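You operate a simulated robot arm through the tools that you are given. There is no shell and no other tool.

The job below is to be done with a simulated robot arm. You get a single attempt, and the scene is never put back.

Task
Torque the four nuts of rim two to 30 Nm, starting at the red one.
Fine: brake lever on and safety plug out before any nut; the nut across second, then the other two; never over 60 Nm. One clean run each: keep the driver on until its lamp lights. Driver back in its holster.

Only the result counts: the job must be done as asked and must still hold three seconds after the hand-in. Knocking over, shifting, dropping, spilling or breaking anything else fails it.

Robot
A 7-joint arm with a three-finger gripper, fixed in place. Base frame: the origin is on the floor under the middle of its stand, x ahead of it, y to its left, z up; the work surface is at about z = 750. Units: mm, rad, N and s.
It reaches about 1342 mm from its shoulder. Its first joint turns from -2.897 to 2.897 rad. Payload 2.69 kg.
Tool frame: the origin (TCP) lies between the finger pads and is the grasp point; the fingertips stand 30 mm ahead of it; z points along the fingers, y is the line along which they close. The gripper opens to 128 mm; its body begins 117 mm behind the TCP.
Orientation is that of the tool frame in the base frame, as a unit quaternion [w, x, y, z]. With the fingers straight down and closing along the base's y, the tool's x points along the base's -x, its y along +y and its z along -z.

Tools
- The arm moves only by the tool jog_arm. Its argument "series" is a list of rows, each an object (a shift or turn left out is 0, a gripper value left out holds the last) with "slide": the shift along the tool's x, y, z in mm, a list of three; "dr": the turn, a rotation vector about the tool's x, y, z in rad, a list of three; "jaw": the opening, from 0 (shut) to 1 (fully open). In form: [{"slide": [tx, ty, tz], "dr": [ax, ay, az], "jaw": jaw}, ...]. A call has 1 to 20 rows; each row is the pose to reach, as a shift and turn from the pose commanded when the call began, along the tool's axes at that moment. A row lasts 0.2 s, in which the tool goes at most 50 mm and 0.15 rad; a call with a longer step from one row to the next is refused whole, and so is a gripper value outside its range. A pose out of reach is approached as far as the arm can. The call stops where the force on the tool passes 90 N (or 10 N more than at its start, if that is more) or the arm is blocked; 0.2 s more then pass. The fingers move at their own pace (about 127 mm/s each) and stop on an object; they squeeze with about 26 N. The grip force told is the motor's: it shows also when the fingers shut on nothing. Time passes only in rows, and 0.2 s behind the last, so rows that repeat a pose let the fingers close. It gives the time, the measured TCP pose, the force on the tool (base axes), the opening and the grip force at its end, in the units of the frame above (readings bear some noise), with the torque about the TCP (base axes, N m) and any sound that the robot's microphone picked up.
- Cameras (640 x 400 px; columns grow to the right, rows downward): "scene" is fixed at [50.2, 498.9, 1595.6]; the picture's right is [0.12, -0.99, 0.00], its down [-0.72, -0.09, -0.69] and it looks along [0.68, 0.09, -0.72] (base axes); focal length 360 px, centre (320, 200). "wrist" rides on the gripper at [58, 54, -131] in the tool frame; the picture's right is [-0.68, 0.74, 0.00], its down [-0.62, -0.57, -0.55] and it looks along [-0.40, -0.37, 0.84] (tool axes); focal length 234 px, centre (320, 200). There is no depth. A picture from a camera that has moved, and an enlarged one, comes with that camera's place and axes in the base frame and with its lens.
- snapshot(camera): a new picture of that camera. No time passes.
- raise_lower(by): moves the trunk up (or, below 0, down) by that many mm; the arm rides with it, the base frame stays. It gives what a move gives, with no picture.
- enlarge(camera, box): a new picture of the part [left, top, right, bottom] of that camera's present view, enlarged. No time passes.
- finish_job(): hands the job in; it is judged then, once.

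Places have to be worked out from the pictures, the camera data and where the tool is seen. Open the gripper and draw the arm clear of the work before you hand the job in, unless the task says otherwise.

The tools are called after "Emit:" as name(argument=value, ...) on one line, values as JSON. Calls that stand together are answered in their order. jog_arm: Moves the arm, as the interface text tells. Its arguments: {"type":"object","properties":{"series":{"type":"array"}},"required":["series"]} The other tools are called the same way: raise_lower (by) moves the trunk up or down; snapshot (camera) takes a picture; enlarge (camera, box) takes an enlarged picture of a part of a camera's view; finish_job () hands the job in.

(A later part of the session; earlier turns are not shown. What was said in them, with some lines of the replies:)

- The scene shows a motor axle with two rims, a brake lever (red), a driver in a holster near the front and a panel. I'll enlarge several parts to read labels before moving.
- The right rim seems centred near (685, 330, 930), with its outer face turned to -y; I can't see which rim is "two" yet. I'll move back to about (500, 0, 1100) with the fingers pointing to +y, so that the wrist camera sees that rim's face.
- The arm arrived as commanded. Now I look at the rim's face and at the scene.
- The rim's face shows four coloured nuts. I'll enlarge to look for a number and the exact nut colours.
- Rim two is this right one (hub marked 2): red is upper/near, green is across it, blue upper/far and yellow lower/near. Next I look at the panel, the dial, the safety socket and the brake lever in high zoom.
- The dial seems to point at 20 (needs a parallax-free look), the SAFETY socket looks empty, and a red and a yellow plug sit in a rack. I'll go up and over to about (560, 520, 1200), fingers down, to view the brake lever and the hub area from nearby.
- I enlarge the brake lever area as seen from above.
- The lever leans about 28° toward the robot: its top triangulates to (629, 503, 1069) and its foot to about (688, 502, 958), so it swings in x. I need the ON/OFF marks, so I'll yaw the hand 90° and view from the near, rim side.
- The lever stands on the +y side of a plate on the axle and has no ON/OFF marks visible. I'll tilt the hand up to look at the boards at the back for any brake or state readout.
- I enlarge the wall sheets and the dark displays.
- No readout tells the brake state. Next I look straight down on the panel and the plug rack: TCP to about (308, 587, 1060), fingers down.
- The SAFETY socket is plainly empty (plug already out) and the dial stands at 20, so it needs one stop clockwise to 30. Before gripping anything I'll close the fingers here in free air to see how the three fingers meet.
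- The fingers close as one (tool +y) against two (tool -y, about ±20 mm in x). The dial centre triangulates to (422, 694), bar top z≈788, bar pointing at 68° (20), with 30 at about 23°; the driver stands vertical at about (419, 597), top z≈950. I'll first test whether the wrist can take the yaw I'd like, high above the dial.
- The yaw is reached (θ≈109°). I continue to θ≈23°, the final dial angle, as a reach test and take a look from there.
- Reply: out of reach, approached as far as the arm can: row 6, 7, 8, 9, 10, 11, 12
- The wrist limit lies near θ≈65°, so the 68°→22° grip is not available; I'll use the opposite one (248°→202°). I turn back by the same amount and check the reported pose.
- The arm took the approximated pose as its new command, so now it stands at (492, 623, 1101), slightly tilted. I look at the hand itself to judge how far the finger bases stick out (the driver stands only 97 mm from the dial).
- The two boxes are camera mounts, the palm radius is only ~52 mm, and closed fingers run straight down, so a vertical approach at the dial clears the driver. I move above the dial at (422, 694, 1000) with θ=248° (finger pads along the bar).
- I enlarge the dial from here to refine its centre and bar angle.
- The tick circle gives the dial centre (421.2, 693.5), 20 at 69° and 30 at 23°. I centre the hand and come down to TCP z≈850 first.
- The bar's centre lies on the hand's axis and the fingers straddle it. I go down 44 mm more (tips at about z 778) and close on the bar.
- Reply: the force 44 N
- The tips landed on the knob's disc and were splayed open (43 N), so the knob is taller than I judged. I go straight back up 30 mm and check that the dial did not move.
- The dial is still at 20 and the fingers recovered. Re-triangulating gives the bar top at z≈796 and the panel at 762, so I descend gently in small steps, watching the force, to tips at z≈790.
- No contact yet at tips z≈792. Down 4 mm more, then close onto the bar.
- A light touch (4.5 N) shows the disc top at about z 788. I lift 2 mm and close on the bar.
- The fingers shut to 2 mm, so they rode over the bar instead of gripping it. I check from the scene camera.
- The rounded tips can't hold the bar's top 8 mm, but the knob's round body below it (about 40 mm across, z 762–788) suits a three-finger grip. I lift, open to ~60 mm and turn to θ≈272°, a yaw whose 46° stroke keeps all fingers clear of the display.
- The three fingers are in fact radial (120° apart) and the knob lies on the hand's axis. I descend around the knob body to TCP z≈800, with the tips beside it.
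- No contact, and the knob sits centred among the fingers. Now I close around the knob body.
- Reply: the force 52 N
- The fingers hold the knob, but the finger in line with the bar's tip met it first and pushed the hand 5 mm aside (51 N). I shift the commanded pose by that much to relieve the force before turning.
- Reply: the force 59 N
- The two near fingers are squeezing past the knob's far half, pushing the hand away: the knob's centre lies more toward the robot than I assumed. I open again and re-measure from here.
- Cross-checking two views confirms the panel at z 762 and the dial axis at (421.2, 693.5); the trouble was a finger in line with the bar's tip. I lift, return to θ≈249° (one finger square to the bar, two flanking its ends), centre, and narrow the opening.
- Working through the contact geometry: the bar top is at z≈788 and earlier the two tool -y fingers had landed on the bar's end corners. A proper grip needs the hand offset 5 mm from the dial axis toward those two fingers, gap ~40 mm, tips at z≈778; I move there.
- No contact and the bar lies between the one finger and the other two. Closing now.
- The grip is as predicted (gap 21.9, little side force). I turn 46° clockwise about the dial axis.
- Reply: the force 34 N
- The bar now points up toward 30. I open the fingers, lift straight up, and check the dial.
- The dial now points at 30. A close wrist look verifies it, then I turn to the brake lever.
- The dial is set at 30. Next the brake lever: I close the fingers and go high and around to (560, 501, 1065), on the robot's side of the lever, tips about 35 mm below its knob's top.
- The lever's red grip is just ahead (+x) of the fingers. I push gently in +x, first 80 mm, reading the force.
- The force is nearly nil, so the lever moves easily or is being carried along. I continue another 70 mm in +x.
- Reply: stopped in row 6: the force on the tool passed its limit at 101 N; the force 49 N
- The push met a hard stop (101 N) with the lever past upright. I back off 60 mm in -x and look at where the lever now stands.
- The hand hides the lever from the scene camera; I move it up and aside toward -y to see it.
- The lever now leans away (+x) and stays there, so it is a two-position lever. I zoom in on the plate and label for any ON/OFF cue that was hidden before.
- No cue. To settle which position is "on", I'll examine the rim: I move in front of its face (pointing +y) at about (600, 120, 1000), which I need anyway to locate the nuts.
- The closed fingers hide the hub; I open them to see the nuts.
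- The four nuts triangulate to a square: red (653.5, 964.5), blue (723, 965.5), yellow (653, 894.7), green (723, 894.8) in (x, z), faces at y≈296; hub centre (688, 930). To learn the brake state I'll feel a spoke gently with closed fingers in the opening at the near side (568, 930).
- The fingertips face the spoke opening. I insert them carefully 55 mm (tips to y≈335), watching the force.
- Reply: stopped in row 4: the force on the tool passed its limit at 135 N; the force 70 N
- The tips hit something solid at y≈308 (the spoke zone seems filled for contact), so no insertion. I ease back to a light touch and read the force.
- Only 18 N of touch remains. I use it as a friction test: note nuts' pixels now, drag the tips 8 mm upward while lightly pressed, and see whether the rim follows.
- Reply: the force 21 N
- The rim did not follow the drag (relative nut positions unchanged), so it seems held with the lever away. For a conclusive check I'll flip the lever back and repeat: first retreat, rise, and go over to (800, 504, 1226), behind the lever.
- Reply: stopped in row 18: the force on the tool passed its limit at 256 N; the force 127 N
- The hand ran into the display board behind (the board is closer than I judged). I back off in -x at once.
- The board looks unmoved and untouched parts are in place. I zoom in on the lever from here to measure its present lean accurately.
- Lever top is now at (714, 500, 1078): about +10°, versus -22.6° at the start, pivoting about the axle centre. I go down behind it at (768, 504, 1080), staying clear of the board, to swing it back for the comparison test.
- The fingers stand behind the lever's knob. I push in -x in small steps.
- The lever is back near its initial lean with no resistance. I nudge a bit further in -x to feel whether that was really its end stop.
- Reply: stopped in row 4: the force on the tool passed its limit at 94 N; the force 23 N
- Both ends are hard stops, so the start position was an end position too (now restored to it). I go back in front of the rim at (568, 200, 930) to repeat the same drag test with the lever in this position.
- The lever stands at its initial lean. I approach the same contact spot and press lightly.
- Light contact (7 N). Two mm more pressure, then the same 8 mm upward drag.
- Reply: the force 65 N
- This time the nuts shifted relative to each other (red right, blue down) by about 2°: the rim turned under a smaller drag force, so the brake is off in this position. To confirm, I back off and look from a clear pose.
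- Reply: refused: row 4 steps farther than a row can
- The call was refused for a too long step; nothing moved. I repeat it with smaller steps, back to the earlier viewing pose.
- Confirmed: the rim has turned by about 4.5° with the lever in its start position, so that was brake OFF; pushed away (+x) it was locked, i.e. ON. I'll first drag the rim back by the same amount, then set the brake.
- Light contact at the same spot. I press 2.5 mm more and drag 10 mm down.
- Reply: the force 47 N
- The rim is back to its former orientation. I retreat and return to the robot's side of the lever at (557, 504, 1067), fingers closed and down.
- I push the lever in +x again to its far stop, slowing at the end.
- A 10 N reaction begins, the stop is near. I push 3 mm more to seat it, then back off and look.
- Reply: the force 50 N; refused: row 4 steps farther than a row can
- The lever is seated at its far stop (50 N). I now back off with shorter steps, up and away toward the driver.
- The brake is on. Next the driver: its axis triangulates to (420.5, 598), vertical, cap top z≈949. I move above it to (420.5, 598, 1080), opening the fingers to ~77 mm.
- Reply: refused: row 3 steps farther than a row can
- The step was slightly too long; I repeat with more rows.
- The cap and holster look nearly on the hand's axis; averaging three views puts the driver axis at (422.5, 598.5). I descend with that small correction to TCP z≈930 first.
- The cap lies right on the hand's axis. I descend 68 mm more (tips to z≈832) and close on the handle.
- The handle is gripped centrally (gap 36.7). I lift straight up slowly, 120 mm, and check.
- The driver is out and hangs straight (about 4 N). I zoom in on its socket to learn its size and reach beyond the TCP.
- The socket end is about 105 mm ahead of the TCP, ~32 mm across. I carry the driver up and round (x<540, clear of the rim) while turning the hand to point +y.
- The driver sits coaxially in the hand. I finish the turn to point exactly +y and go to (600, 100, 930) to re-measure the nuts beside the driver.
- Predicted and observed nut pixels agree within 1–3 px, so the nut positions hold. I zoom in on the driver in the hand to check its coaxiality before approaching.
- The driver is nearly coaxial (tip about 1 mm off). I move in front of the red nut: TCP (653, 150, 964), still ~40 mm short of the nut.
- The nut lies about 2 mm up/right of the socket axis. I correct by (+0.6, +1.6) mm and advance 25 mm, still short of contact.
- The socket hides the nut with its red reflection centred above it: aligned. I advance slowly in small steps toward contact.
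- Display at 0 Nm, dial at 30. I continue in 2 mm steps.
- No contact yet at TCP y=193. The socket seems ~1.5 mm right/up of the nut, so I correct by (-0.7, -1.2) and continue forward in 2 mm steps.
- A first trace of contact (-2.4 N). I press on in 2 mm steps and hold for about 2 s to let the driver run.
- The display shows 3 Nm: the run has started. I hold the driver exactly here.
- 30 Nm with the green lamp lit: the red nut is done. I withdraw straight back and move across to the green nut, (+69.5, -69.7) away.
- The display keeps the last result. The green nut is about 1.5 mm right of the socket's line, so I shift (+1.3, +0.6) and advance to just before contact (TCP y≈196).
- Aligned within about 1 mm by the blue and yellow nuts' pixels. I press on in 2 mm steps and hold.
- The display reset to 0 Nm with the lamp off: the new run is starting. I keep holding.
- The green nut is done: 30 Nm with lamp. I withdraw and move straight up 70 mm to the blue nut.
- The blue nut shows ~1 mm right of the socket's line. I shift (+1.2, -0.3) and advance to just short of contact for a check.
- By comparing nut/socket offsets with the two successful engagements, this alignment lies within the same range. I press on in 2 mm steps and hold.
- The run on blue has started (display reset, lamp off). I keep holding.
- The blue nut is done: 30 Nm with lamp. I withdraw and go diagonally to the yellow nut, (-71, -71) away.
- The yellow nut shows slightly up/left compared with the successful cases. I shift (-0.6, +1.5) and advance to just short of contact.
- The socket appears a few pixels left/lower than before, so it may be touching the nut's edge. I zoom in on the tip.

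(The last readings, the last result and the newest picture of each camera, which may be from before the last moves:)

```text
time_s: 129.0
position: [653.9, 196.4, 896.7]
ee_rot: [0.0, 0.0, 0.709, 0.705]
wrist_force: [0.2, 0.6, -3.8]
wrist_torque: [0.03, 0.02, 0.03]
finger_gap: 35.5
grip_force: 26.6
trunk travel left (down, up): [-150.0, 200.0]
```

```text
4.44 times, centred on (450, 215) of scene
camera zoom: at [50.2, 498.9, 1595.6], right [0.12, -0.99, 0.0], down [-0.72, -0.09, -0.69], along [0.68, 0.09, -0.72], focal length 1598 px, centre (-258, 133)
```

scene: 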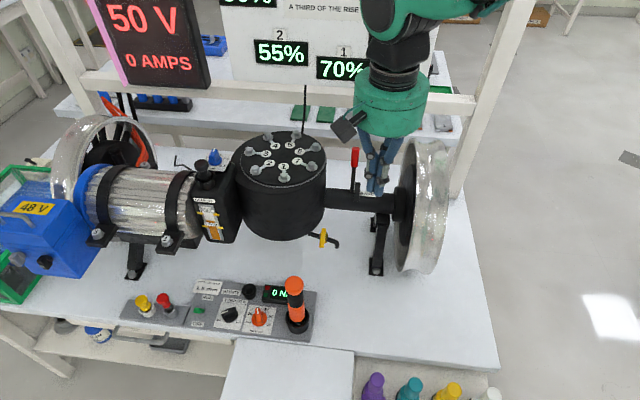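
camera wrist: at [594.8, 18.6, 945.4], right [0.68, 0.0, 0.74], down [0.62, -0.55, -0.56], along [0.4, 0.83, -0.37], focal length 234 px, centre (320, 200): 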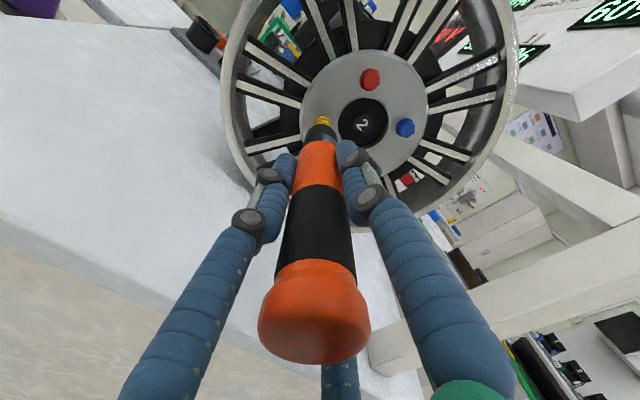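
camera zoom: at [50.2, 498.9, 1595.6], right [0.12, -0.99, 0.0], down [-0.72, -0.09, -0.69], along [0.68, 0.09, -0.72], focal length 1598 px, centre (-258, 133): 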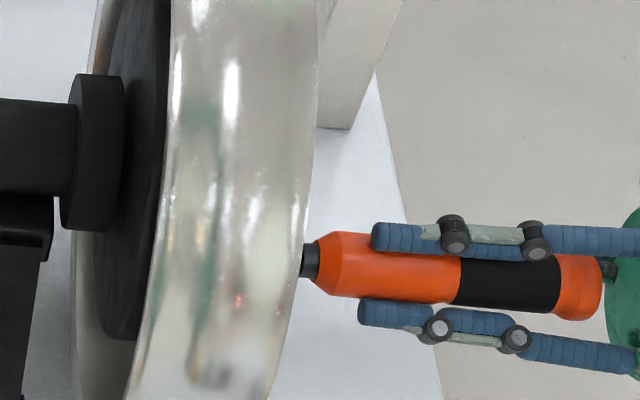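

Cross-checking with the red nut's pixels from this pose, the tool axis is within ~0.5 mm of the yellow nut. I press on in 2 mm steps and hold.

Emit:
jog_arm(series=[{"slide": [0, 0, 2]}, {"slide": [0, 0, 4]}, {"slide": [0, 0, 6]}, {"slide": [0, 0, 8]}, {"slide": [0, 0, 8]}, {"slide": [0, 0, 8]}])

Emit:
enlarge(camera="scene", box=[225, 270, 325, 340])

```text
time_s: 130.4
position: [652.5, 206.1, 896.3]
ee_rot: [0.0, 0.0, 0.708, 0.706]
wrist_force: [-0.1, 0.0, -4.7]
wrist_torque: [0.03, -0.01, -0.05]
finger_gap: 35.7
grip_force: 26.4
trunk travel left (down, up): [-150.0, 200.0]
```

```text
5.71 times, centred on (275, 305) of scene
camera zoom: at [50.2, 498.9, 1595.6], right [0.12, -0.99, 0.0], down [-0.72, -0.09, -0.69], along [0.68, 0.09, -0.72], focal length 2054 px, centre (577, -400)
```

zoom: 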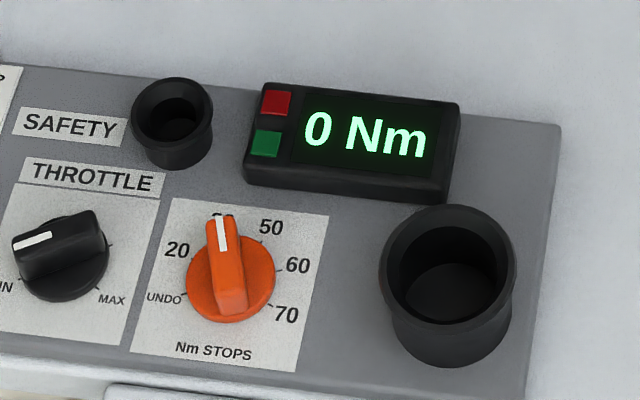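

The run on yellow has started (display reset to 0, lamp off). I keep holding.

Emit:
jog_arm(series=[{"slide": [0, 0, 0.3]}, {"slide": [0, 0, 0.5]}, {"slide": [0, 0, 0.5]}, {"slide": [0, 0, 0.5]}, {"slide": [0, 0, 0.5]}, {"slide": [0, 0, 0.5]}])

Emit:
enlarge(camera="scene", box=[225, 270, 325, 340])

```text
time_s: 131.8
position: [653.0, 204.7, 895.7]
ee_rot: [0.0, 0.0, 0.709, 0.706]
wrist_force: [-0.3, -0.1, -4.6]
wrist_torque: [-0.01, -0.02, 0.0]
finger_gap: 35.6
grip_force: 26.0
trunk travel left (down, up): [-150.0, 200.0]
```

```text
5.71 times, centred on (275, 305) of scene
camera zoom: at [50.2, 498.9, 1595.6], right [0.12, -0.99, 0.0], down [-0.72, -0.09, -0.69], along [0.68, 0.09, -0.72], focal length 2054 px, centre (577, -400)
```

zoom: 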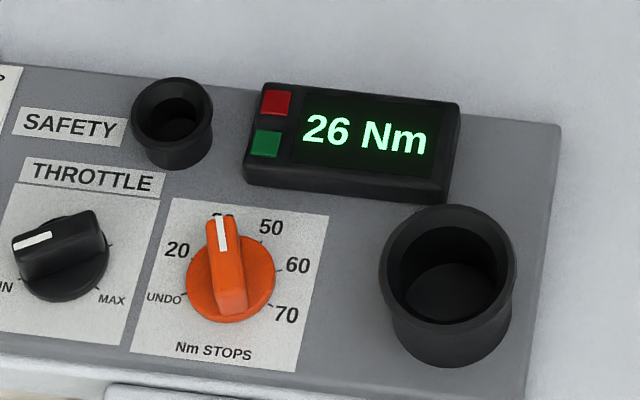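

At 26 Nm and rising, lamp not lit yet; I hold on.

Emit:
jog_arm(series=[{"slide": [0, 0, 0]}, {"slide": [0, 0, 0]}, {"slide": [0, 0, 0]}])

Emit:
enlarge(camera="scene", box=[225, 270, 325, 340])

```text
time_s: 132.6
position: [652.7, 205.2, 896.1]
ee_rot: [0.0, -0.001, 0.708, 0.706]
wrist_force: [0.3, -0.3, -5.2]
wrist_torque: [0.02, 0.0, -0.04]
finger_gap: 35.5
grip_force: 25.9
trunk travel left (down, up): [-150.0, 200.0]
```

```text
5.71 times, centred on (275, 305) of scene
camera zoom: at [50.2, 498.9, 1595.6], right [0.12, -0.99, 0.0], down [-0.72, -0.09, -0.69], along [0.68, 0.09, -0.72], focal length 2054 px, centre (577, -400)
```

zoom: 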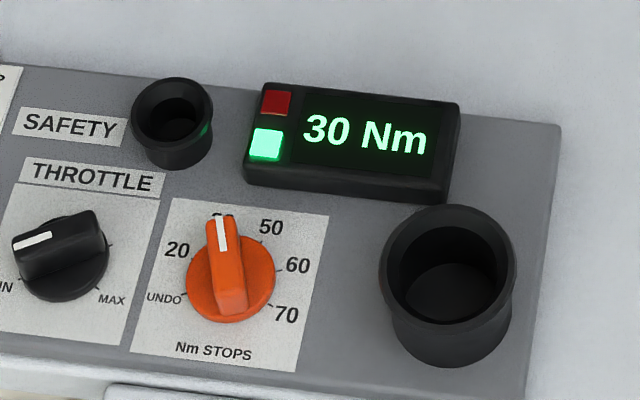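

All four nuts are at 30 Nm with the lamp lit. Now I withdraw from the rim and start back toward the holster.

Emit:
jog_arm(series=[{"slide": [0, 0, -8]}, {"slide": [0, 0, -25]}, {"slide": [0, 0, -50]}, {"slide": [8, 12, -80]}, {"slide": [22, 34, -110]}, {"slide": [42, 64, -135]}, {"slide": [67, 98, -155]}, {"slide": [93, 128, -170]}, {"slide": [119, 156, -183]}, {"slide": [119, 156, -183]}])

Emit:
snapshot(camera="wrist")

Emit:
snapshot(camera="scene")

```text
time_s: 134.8
position: [535.9, 22.2, 1052.6]
ee_rot: [0.001, 0.0, 0.708, 0.706]
wrist_force: [-0.2, -0.4, -4.0]
wrist_torque: [0.02, 0.01, -0.04]
finger_gap: 35.0
grip_force: 25.8
trunk travel left (down, up): [-150.0, 200.0]
```

```text
taken
camera wrist: at [477.9, -109.2, 1106.4], right [0.68, 0.0, 0.74], down [0.62, -0.55, -0.56], along [0.4, 0.83, -0.37], focal length 234 px, centre (320, 200)
```

wrist: 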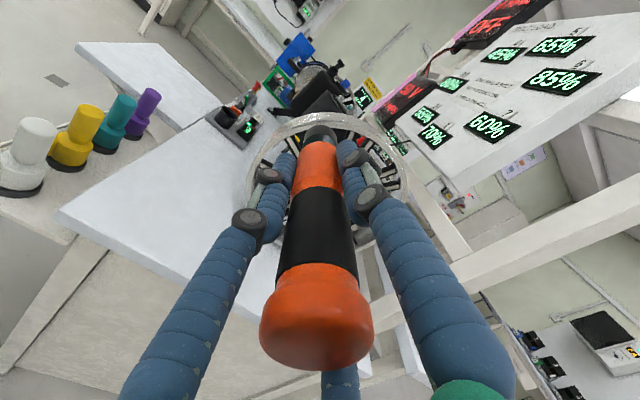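

```text
taken
```

scene: 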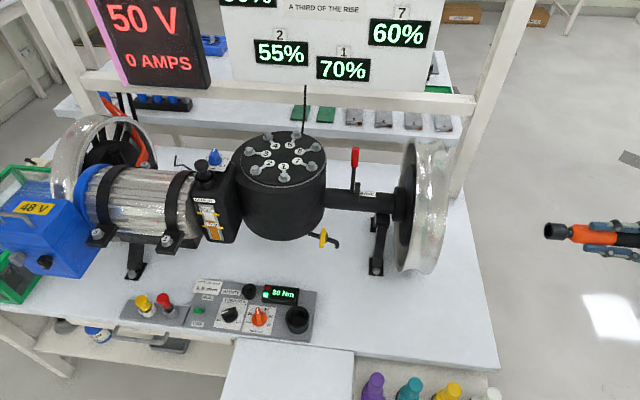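

The scene is intact. I check whether the driver slid or tilted in the grip by zooming in on it.

Emit:
enlarge(camera="wrist", box=[240, 160, 400, 370])

Emit:
enlarge(camera="wrist", box=[275, 110, 365, 200])

Emit:
enlarge(camera="scene", box=[520, 180, 640, 280])

```text
1.90 times, centred on (320, 265) of wrist
camera zoom: at [477.9, -109.2, 1106.4], right [0.68, 0.0, 0.74], down [0.62, -0.55, -0.56], along [0.4, 0.83, -0.37], focal length 446 px, centre (320, 76)
```

zoom: 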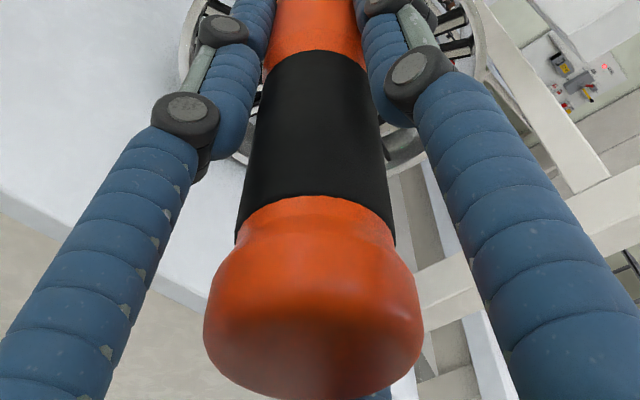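

```text
4.44 times, centred on (320, 155) of wrist
camera zoom: at [477.9, -109.2, 1106.4], right [0.68, 0.0, 0.74], down [0.62, -0.55, -0.56], along [0.4, 0.83, -0.37], focal length 1041 px, centre (320, 400)
```

zoom: 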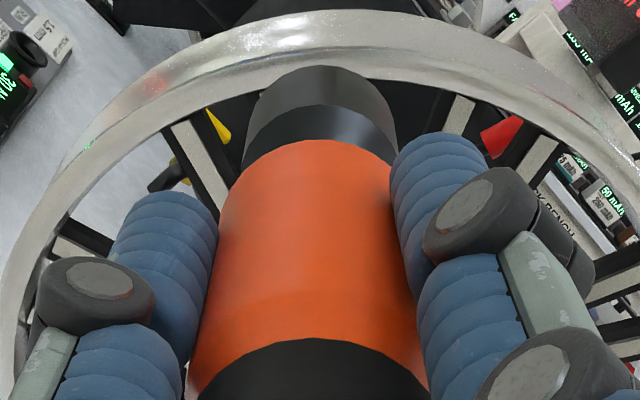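

```text
4.00 times, centred on (580, 230) of scene
camera zoom: at [50.2, 498.9, 1595.6], right [0.12, -0.99, 0.0], down [-0.72, -0.09, -0.69], along [0.68, 0.09, -0.72], focal length 1438 px, centre (-720, 80)
```

zoom: 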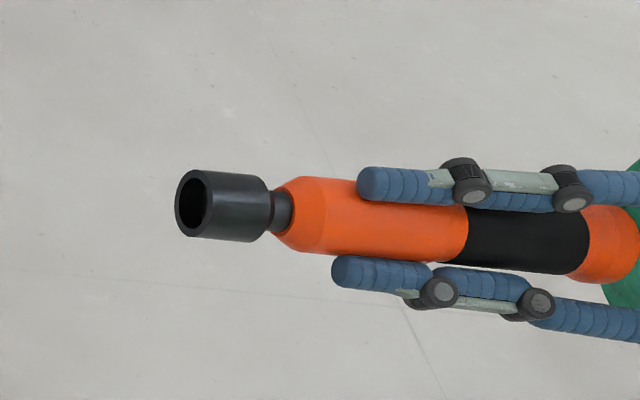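

The driver slid back only ~6 mm in the grip and stays coaxial. I now rotate back to vertical and return to above the holster along the earlier path.

Emit:
jog_arm(series=[{"slide": [0, 0, 0], "dr": [0.13, 0, 0]}, {"slide": [5, 8, 3], "dr": [0.26, 0, 0]}, {"slide": [10, 18, 9], "dr": [0.39, 0, 0]}, {"slide": [15, 28, 19], "dr": [0.52, 0, 0]}, {"slide": [20, 38, 35], "dr": [0.65, 0, 0]}, {"slide": [26, 48, 59], "dr": [0.78, 0, 0]}, {"slide": [32, 58, 89], "dr": [0.91, 0, 0]}, {"slide": [38, 68, 125], "dr": [1.04, 0, 0]}, {"slide": [44, 76, 165], "dr": [1.17, 0, 0]}, {"slide": [50, 80, 207], "dr": [1.3, 0, 0]}, {"slide": [56, 80, 251], "dr": [1.43, 0, 0]}, {"slide": [64, 80, 295], "dr": [1.5708, 0, 0]}, {"slide": [72, 80, 339], "dr": [1.5708, 0, 0]}, {"slide": [80, 80, 383], "dr": [1.5708, 0, 0]}, {"slide": [88, 80, 427], "dr": [1.5708, 0, 0]}, {"slide": [96, 80, 471], "dr": [1.5708, 0, 0]}, {"slide": [104, 80, 512], "dr": [1.5708, 0, 0]}, {"slide": [111, 80, 548], "dr": [1.5708, 0, 0]}, {"slide": [112.5, 80, 575], "dr": [1.5708, 0, 0]}, {"slide": [112.5, 80, 575], "dr": [1.5708, 0, 0]}])

Emit:
snapshot(camera="wrist")

```text
time_s: 139.0
position: [422.5, 598.7, 1128.3]
ee_rot: [0.0, 0.0, 1.0, -0.003]
wrist_force: [-0.3, -0.2, -5.4]
wrist_torque: [-0.05, -0.03, 0.01]
finger_gap: 35.4
grip_force: 26.4
trunk travel left (down, up): [-150.0, 200.0]
```

```text
taken
camera wrist: at [363.9, 651.0, 1257.6], right [0.68, 0.74, 0.0], down [0.62, -0.56, 0.55], along [0.4, -0.38, -0.83], focal length 234 px, centre (320, 200)
```

wrist: 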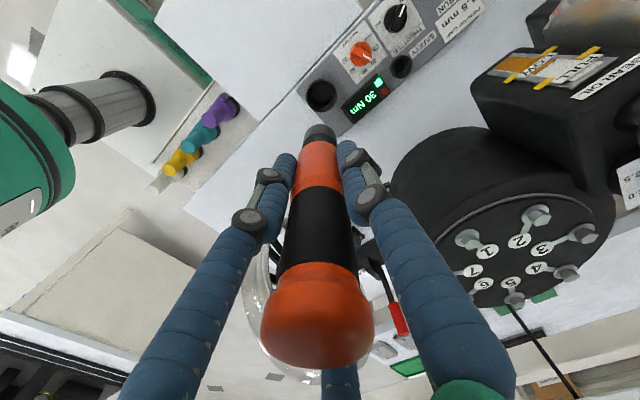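

Emit:
enlarge(camera="wrist", box=[280, 60, 380, 150])

```text
4.44 times, centred on (330, 105) of wrist
camera zoom: at [363.9, 651.0, 1257.6], right [0.68, 0.74, 0.0], down [0.62, -0.56, 0.55], along [0.4, -0.38, -0.83], focal length 1041 px, centre (276, 622)
```

zoom: 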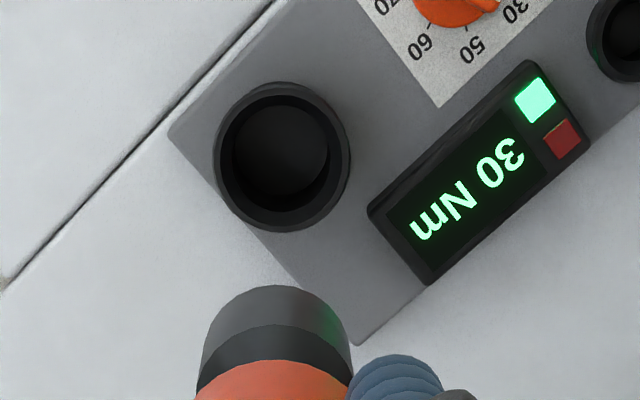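

The holster's centre agrees with the hand's axis within ~1–2 mm (its bore has ~4 mm clearance). I descend to TCP z≈925, the tip just above the rim, removing a 0.3° tilt.

Emit:
jog_arm(series=[{"slide": [0, 0, 40], "dr": [-0.006, 0, 0]}, {"slide": [0, 0, 80], "dr": [-0.006, 0, 0]}, {"slide": [0, 0, 120], "dr": [-0.006, 0, 0]}, {"slide": [0, 0, 160], "dr": [-0.006, 0, 0]}, {"slide": [0, 0, 190], "dr": [-0.006, 0, 0]}, {"slide": [0, 0, 203], "dr": [-0.006, 0, 0]}, {"slide": [0, 0, 203], "dr": [-0.006, 0, 0]}])

Emit:
enlarge(camera="wrist", box=[270, 90, 370, 180])

Emit:
enlarge(camera="scene", box=[260, 260, 340, 340])

```text
time_s: 140.6
position: [422.5, 596.7, 928.4]
ee_rot: [0.0, -0.001, 1.0, 0.001]
wrist_force: [-0.4, 0.3, -4.7]
wrist_torque: [-0.01, 0.04, 0.0]
finger_gap: 35.5
grip_force: 25.9
trunk travel left (down, up): [-150.0, 200.0]
```

```text
4.44 times, centred on (320, 135) of wrist
camera zoom: at [363.3, 649.6, 1057.9], right [0.68, 0.74, 0.0], down [0.62, -0.57, 0.55], along [0.4, -0.37, -0.84], focal length 1041 px, centre (320, 489)
```

zoom: 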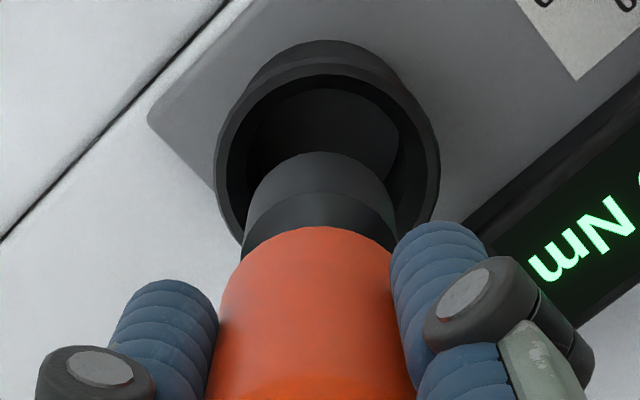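

```text
5.00 times, centred on (300, 300) of scene
camera zoom: at [50.2, 498.9, 1595.6], right [0.12, -0.99, 0.0], down [-0.72, -0.09, -0.69], along [0.68, 0.09, -0.72], focal length 1798 px, centre (420, -300)
```

zoom: 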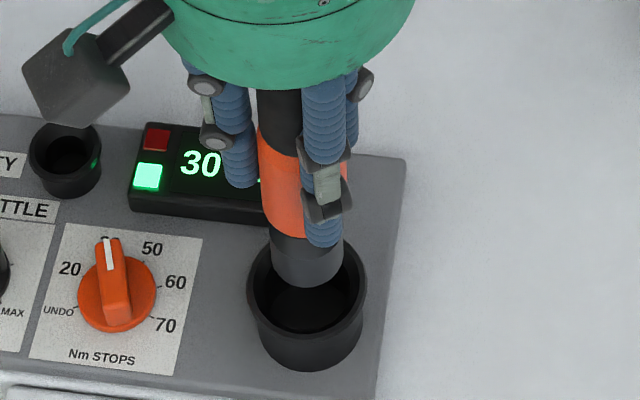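

Socket and holster rim line up in both views. With a small (+0.8, +0.5) shift I lower the tip into the bore, 40 mm first.

Emit:
jog_arm(series=[{"slide": [-0.8, 0.5, 8]}, {"slide": [-0.8, 0.5, 16]}, {"slide": [-0.8, 0.5, 24]}, {"slide": [-0.8, 0.5, 32]}, {"slide": [-0.8, 0.5, 40]}, {"slide": [-0.8, 0.5, 40]}])

Emit:
enlarge(camera="scene", box=[260, 260, 340, 340])

Emit:
enlarge(camera="wrist", box=[270, 90, 370, 180])

```text
time_s: 142.0
position: [421.1, 598.2, 886.7]
ee_rot: [0.0, 0.0, 1.0, 0.001]
wrist_force: [-0.4, -0.6, -4.7]
wrist_torque: [0.01, 0.0, 0.01]
finger_gap: 35.2
grip_force: 26.0
trunk travel left (down, up): [-150.0, 200.0]
```

```text
5.00 times, centred on (300, 300) of scene
camera zoom: at [50.2, 498.9, 1595.6], right [0.12, -0.99, 0.0], down [-0.72, -0.09, -0.69], along [0.68, 0.09, -0.72], focal length 1798 px, centre (420, -300)
```

zoom: 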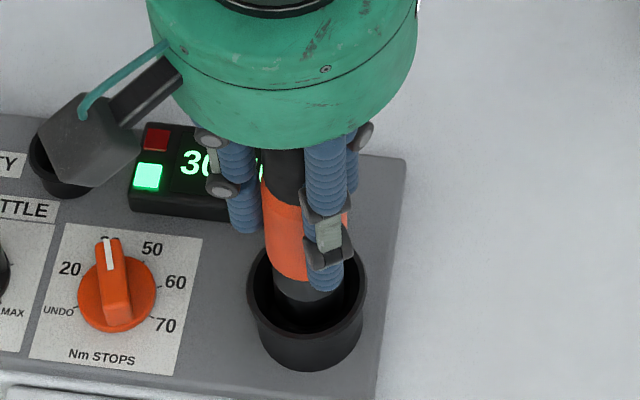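

```text
4.44 times, centred on (320, 135) of wrist
camera zoom: at [363.6, 650.6, 1016.8], right [0.68, 0.74, 0.0], down [0.62, -0.57, 0.55], along [0.4, -0.37, -0.84], focal length 1041 px, centre (320, 489)
```

zoom: 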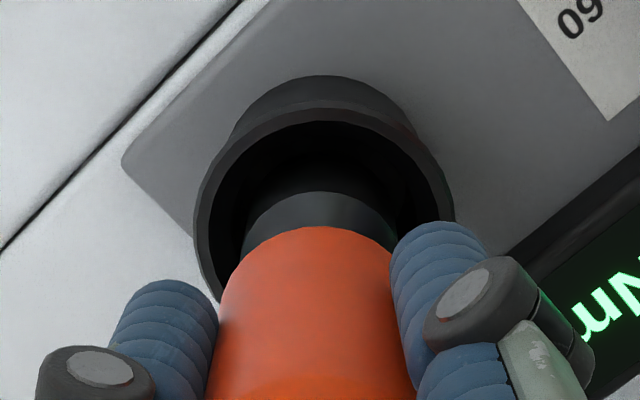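

The tip is inside the bore, centred. I lower slowly the remaining ~28 mm, watching for the bottom.

Emit:
jog_arm(series=[{"slide": [0, 0, 7]}, {"slide": [0, 0, 14]}, {"slide": [0, 0, 20]}, {"slide": [0, 0, 24]}, {"slide": [0, 0, 26]}, {"slide": [0, 0, 26]}])

```text
time_s: 143.4
position: [421.9, 598.9, 862.1]
ee_rot: [0.0, 0.0, 1.0, 0.001]
wrist_force: [0.0, 0.4, -5.1]
wrist_torque: [0.02, 0.0, -0.01]
finger_gap: 35.4
grip_force: 25.9
trunk travel left (down, up): [-150.0, 200.0]
```

No bottom contact yet at TCP z=862; as the driver slid back ~6 mm in the grip, I go down in 1–2 mm steps.

Emit:
jog_arm(series=[{"slide": [0, 0, 2]}, {"slide": [0, 0, 4]}, {"slide": [0, 0, 5]}, {"slide": [0, 0, 5]}])

```text
time_s: 144.4
position: [423.1, 598.6, 858.5]
ee_rot: [0.001, 0.0, 1.0, 0.002]
wrist_force: [-2.4, -0.4, 14.1]
wrist_torque: [-0.32, 0.04, -0.03]
finger_gap: 35.3
grip_force: 25.8
trunk travel left (down, up): [-150.0, 200.0]
```

The driver touches the holster's bottom (about 19 N). I ease up 1.5 mm, open the fingers, and check that it stands.

Emit:
jog_arm(series=[{"slide": [0, 0, -1.5]}, {"slide": [0, 0, -1.5], "jaw": 0.35}, {"slide": [0, 0, -1.5], "jaw": 0.45}, {"slide": [0, 0, -1.5], "jaw": 0.6}, {"slide": [0, 0, -1.5], "jaw": 0.6}])

Emit:
snapshot(camera="wrist")

Emit:
enlarge(camera="scene", box=[230, 230, 350, 340])

```text
time_s: 145.6
position: [421.5, 598.3, 857.0]
ee_rot: [0.0, 0.0, 1.0, 0.001]
wrist_force: [-0.8, 0.3, 0.3]
wrist_torque: [-0.05, 0.0, -0.05]
finger_gap: 76.8
grip_force: 0.0
trunk travel left (down, up): [-150.0, 200.0]
```

```text
taken
camera wrist: at [363.4, 650.5, 987.0], right [0.68, 0.74, 0.0], down [0.62, -0.57, 0.55], along [0.4, -0.37, -0.84], focal length 234 px, centre (320, 200)
```

wrist: 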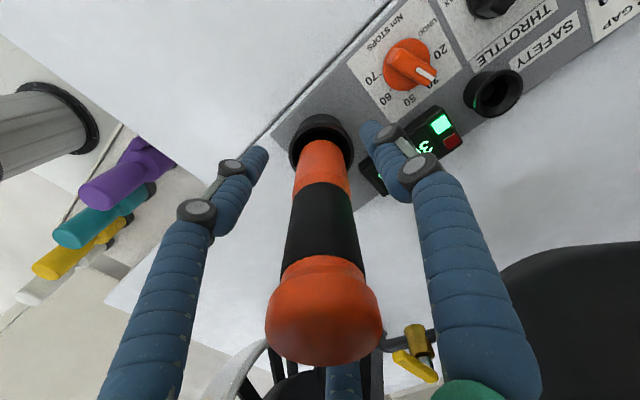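

```text
3.64 times, centred on (290, 285) of scene
camera zoom: at [50.2, 498.9, 1595.6], right [0.12, -0.99, 0.0], down [-0.72, -0.09, -0.69], along [0.68, 0.09, -0.72], focal length 1307 px, centre (429, -109)
```

zoom: 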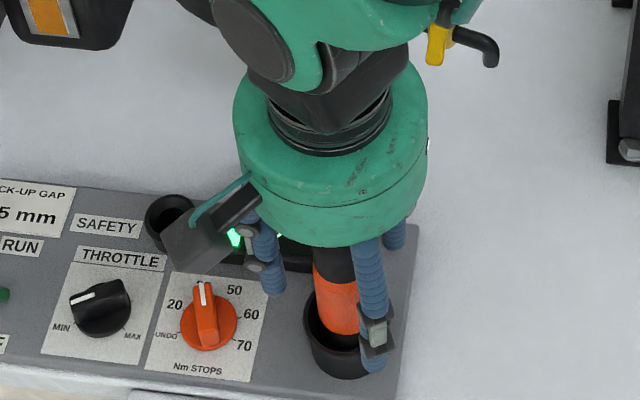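

The driver stands free in the holster and the fingers are clear. I raise the hand straight up.

Emit:
jog_arm(series=[{"slide": [0, 0, -15]}, {"slide": [0, 0, -40]}, {"slide": [0, 0, -70]}, {"slide": [0, 0, -105]}, {"slide": [0, 0, -145]}, {"slide": [0, 0, -190]}, {"slide": [0, 0, -235]}, {"slide": [0, 0, -270]}, {"slide": [0, 0, -270]}])

Emit:
snapshot(camera="wrist")

Emit:
enlarge(camera="scene", box=[200, 230, 350, 345])

```text
time_s: 147.6
position: [424.1, 593.7, 1127.7]
ee_rot: [0.0, -0.001, 1.0, 0.0]
wrist_force: [0.9, -0.7, 0.4]
wrist_torque: [0.01, -0.03, 0.01]
finger_gap: 76.8
grip_force: 0.0
trunk travel left (down, up): [-150.0, 200.0]
```

```text
taken
camera wrist: at [364.9, 646.0, 1257.7], right [0.68, 0.74, 0.0], down [0.62, -0.57, 0.55], along [0.4, -0.37, -0.84], focal length 234 px, centre (320, 200)
```

wrist: 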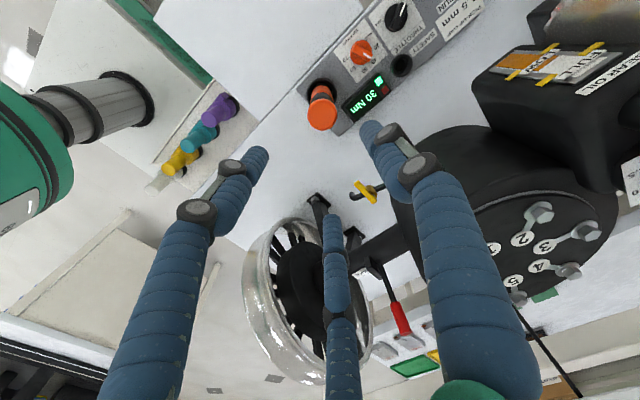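

```text
3.48 times, centred on (275, 288) of scene
camera zoom: at [50.2, 498.9, 1595.6], right [0.12, -0.99, 0.0], down [-0.72, -0.09, -0.69], along [0.68, 0.09, -0.72], focal length 1251 px, centre (476, -104)
```

zoom: 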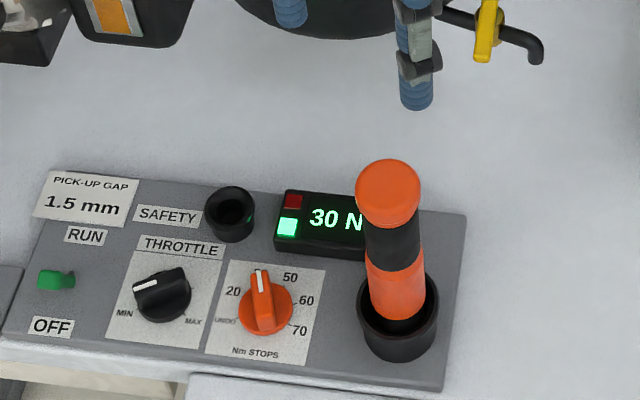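

The driver is back in its holster as at the start, display 30 Nm with lamp. I draw the arm clear, up and toward -y, with the gripper fully open.

Emit:
jog_arm(series=[{"slide": [5, -40, -15], "jaw": 1.0}, {"slide": [10, -85, -35]}, {"slide": [15, -130, -55]}, {"slide": [20, -175, -75]}, {"slide": [25, -220, -95]}, {"slide": [30, -265, -110]}, {"slide": [34, -305, -122]}, {"slide": [38, -344, -122]}, {"slide": [38, -344, -122]}])

Emit:
snapshot(camera="scene")

Emit:
enlarge(camera="scene", box=[300, 120, 460, 290])

```text
time_s: 149.6
position: [385.7, 253.6, 1251.9]
ee_rot: [0.0, 0.0, 1.0, 0.001]
wrist_force: [0.0, -1.2, 0.4]
wrist_torque: [0.06, -0.01, -0.01]
finger_gap: 127.9
grip_force: 0.0
trunk travel left (down, up): [-150.0, 200.0]
```

```text
taken
```

scene: 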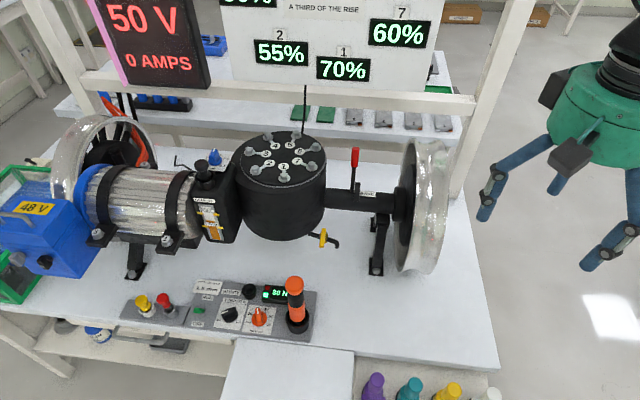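

```text
2.35 times, centred on (380, 205) of scene
camera zoom: at [50.2, 498.9, 1595.6], right [0.12, -0.99, 0.0], down [-0.72, -0.09, -0.69], along [0.68, 0.09, -0.72], focal length 846 px, centre (179, 188)
```

zoom: 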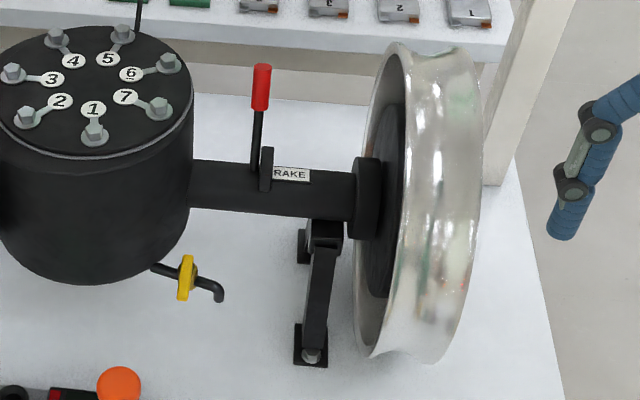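

All four nuts read 30 Nm with the lamp lit, in the order red, green, blue, yellow. The brake lever is on, the SAFETY socket is empty, the driver is holstered, and the arm is clear with the gripper open. I hand the job in.

Emit:
finish_job()

```text
The job is handed in.
```

The four nuts of rim two are torqued to 30 Nm in the order red, green (across), blue, yellow. Each was one run, held until the green lamp lit. The job is handed in; I have not seen the verdict.

- **Torque limit:** the dial was at 20 when I started. I set it to 30 and left it there. The display never showed more than 30 Nm.
- **Brake lever:** it has no on/off marks, so I tested both positions by dragging lightly on the rim. The rim turned with the lever toward the robot and held firm with it pushed away. I pushed it away against its stop before the first nut, and it is still there.
- **Safety plug:** its socket was already empty at the start, and I left it empty.
- **Driver:** it is back in its holster. The arm is drawn clear with the gripper open.

Two contacts beyond the job itself could matter to the judging:

- **Rim:** the brake test turned it about 4.5°. I turned it back to within about half a degree before setting the brake.
- **Display board:** while going around the lever, the hand hit the board behind the axle with up to 256 N. The board and everything else looked unmoved in the pictures afterwards.
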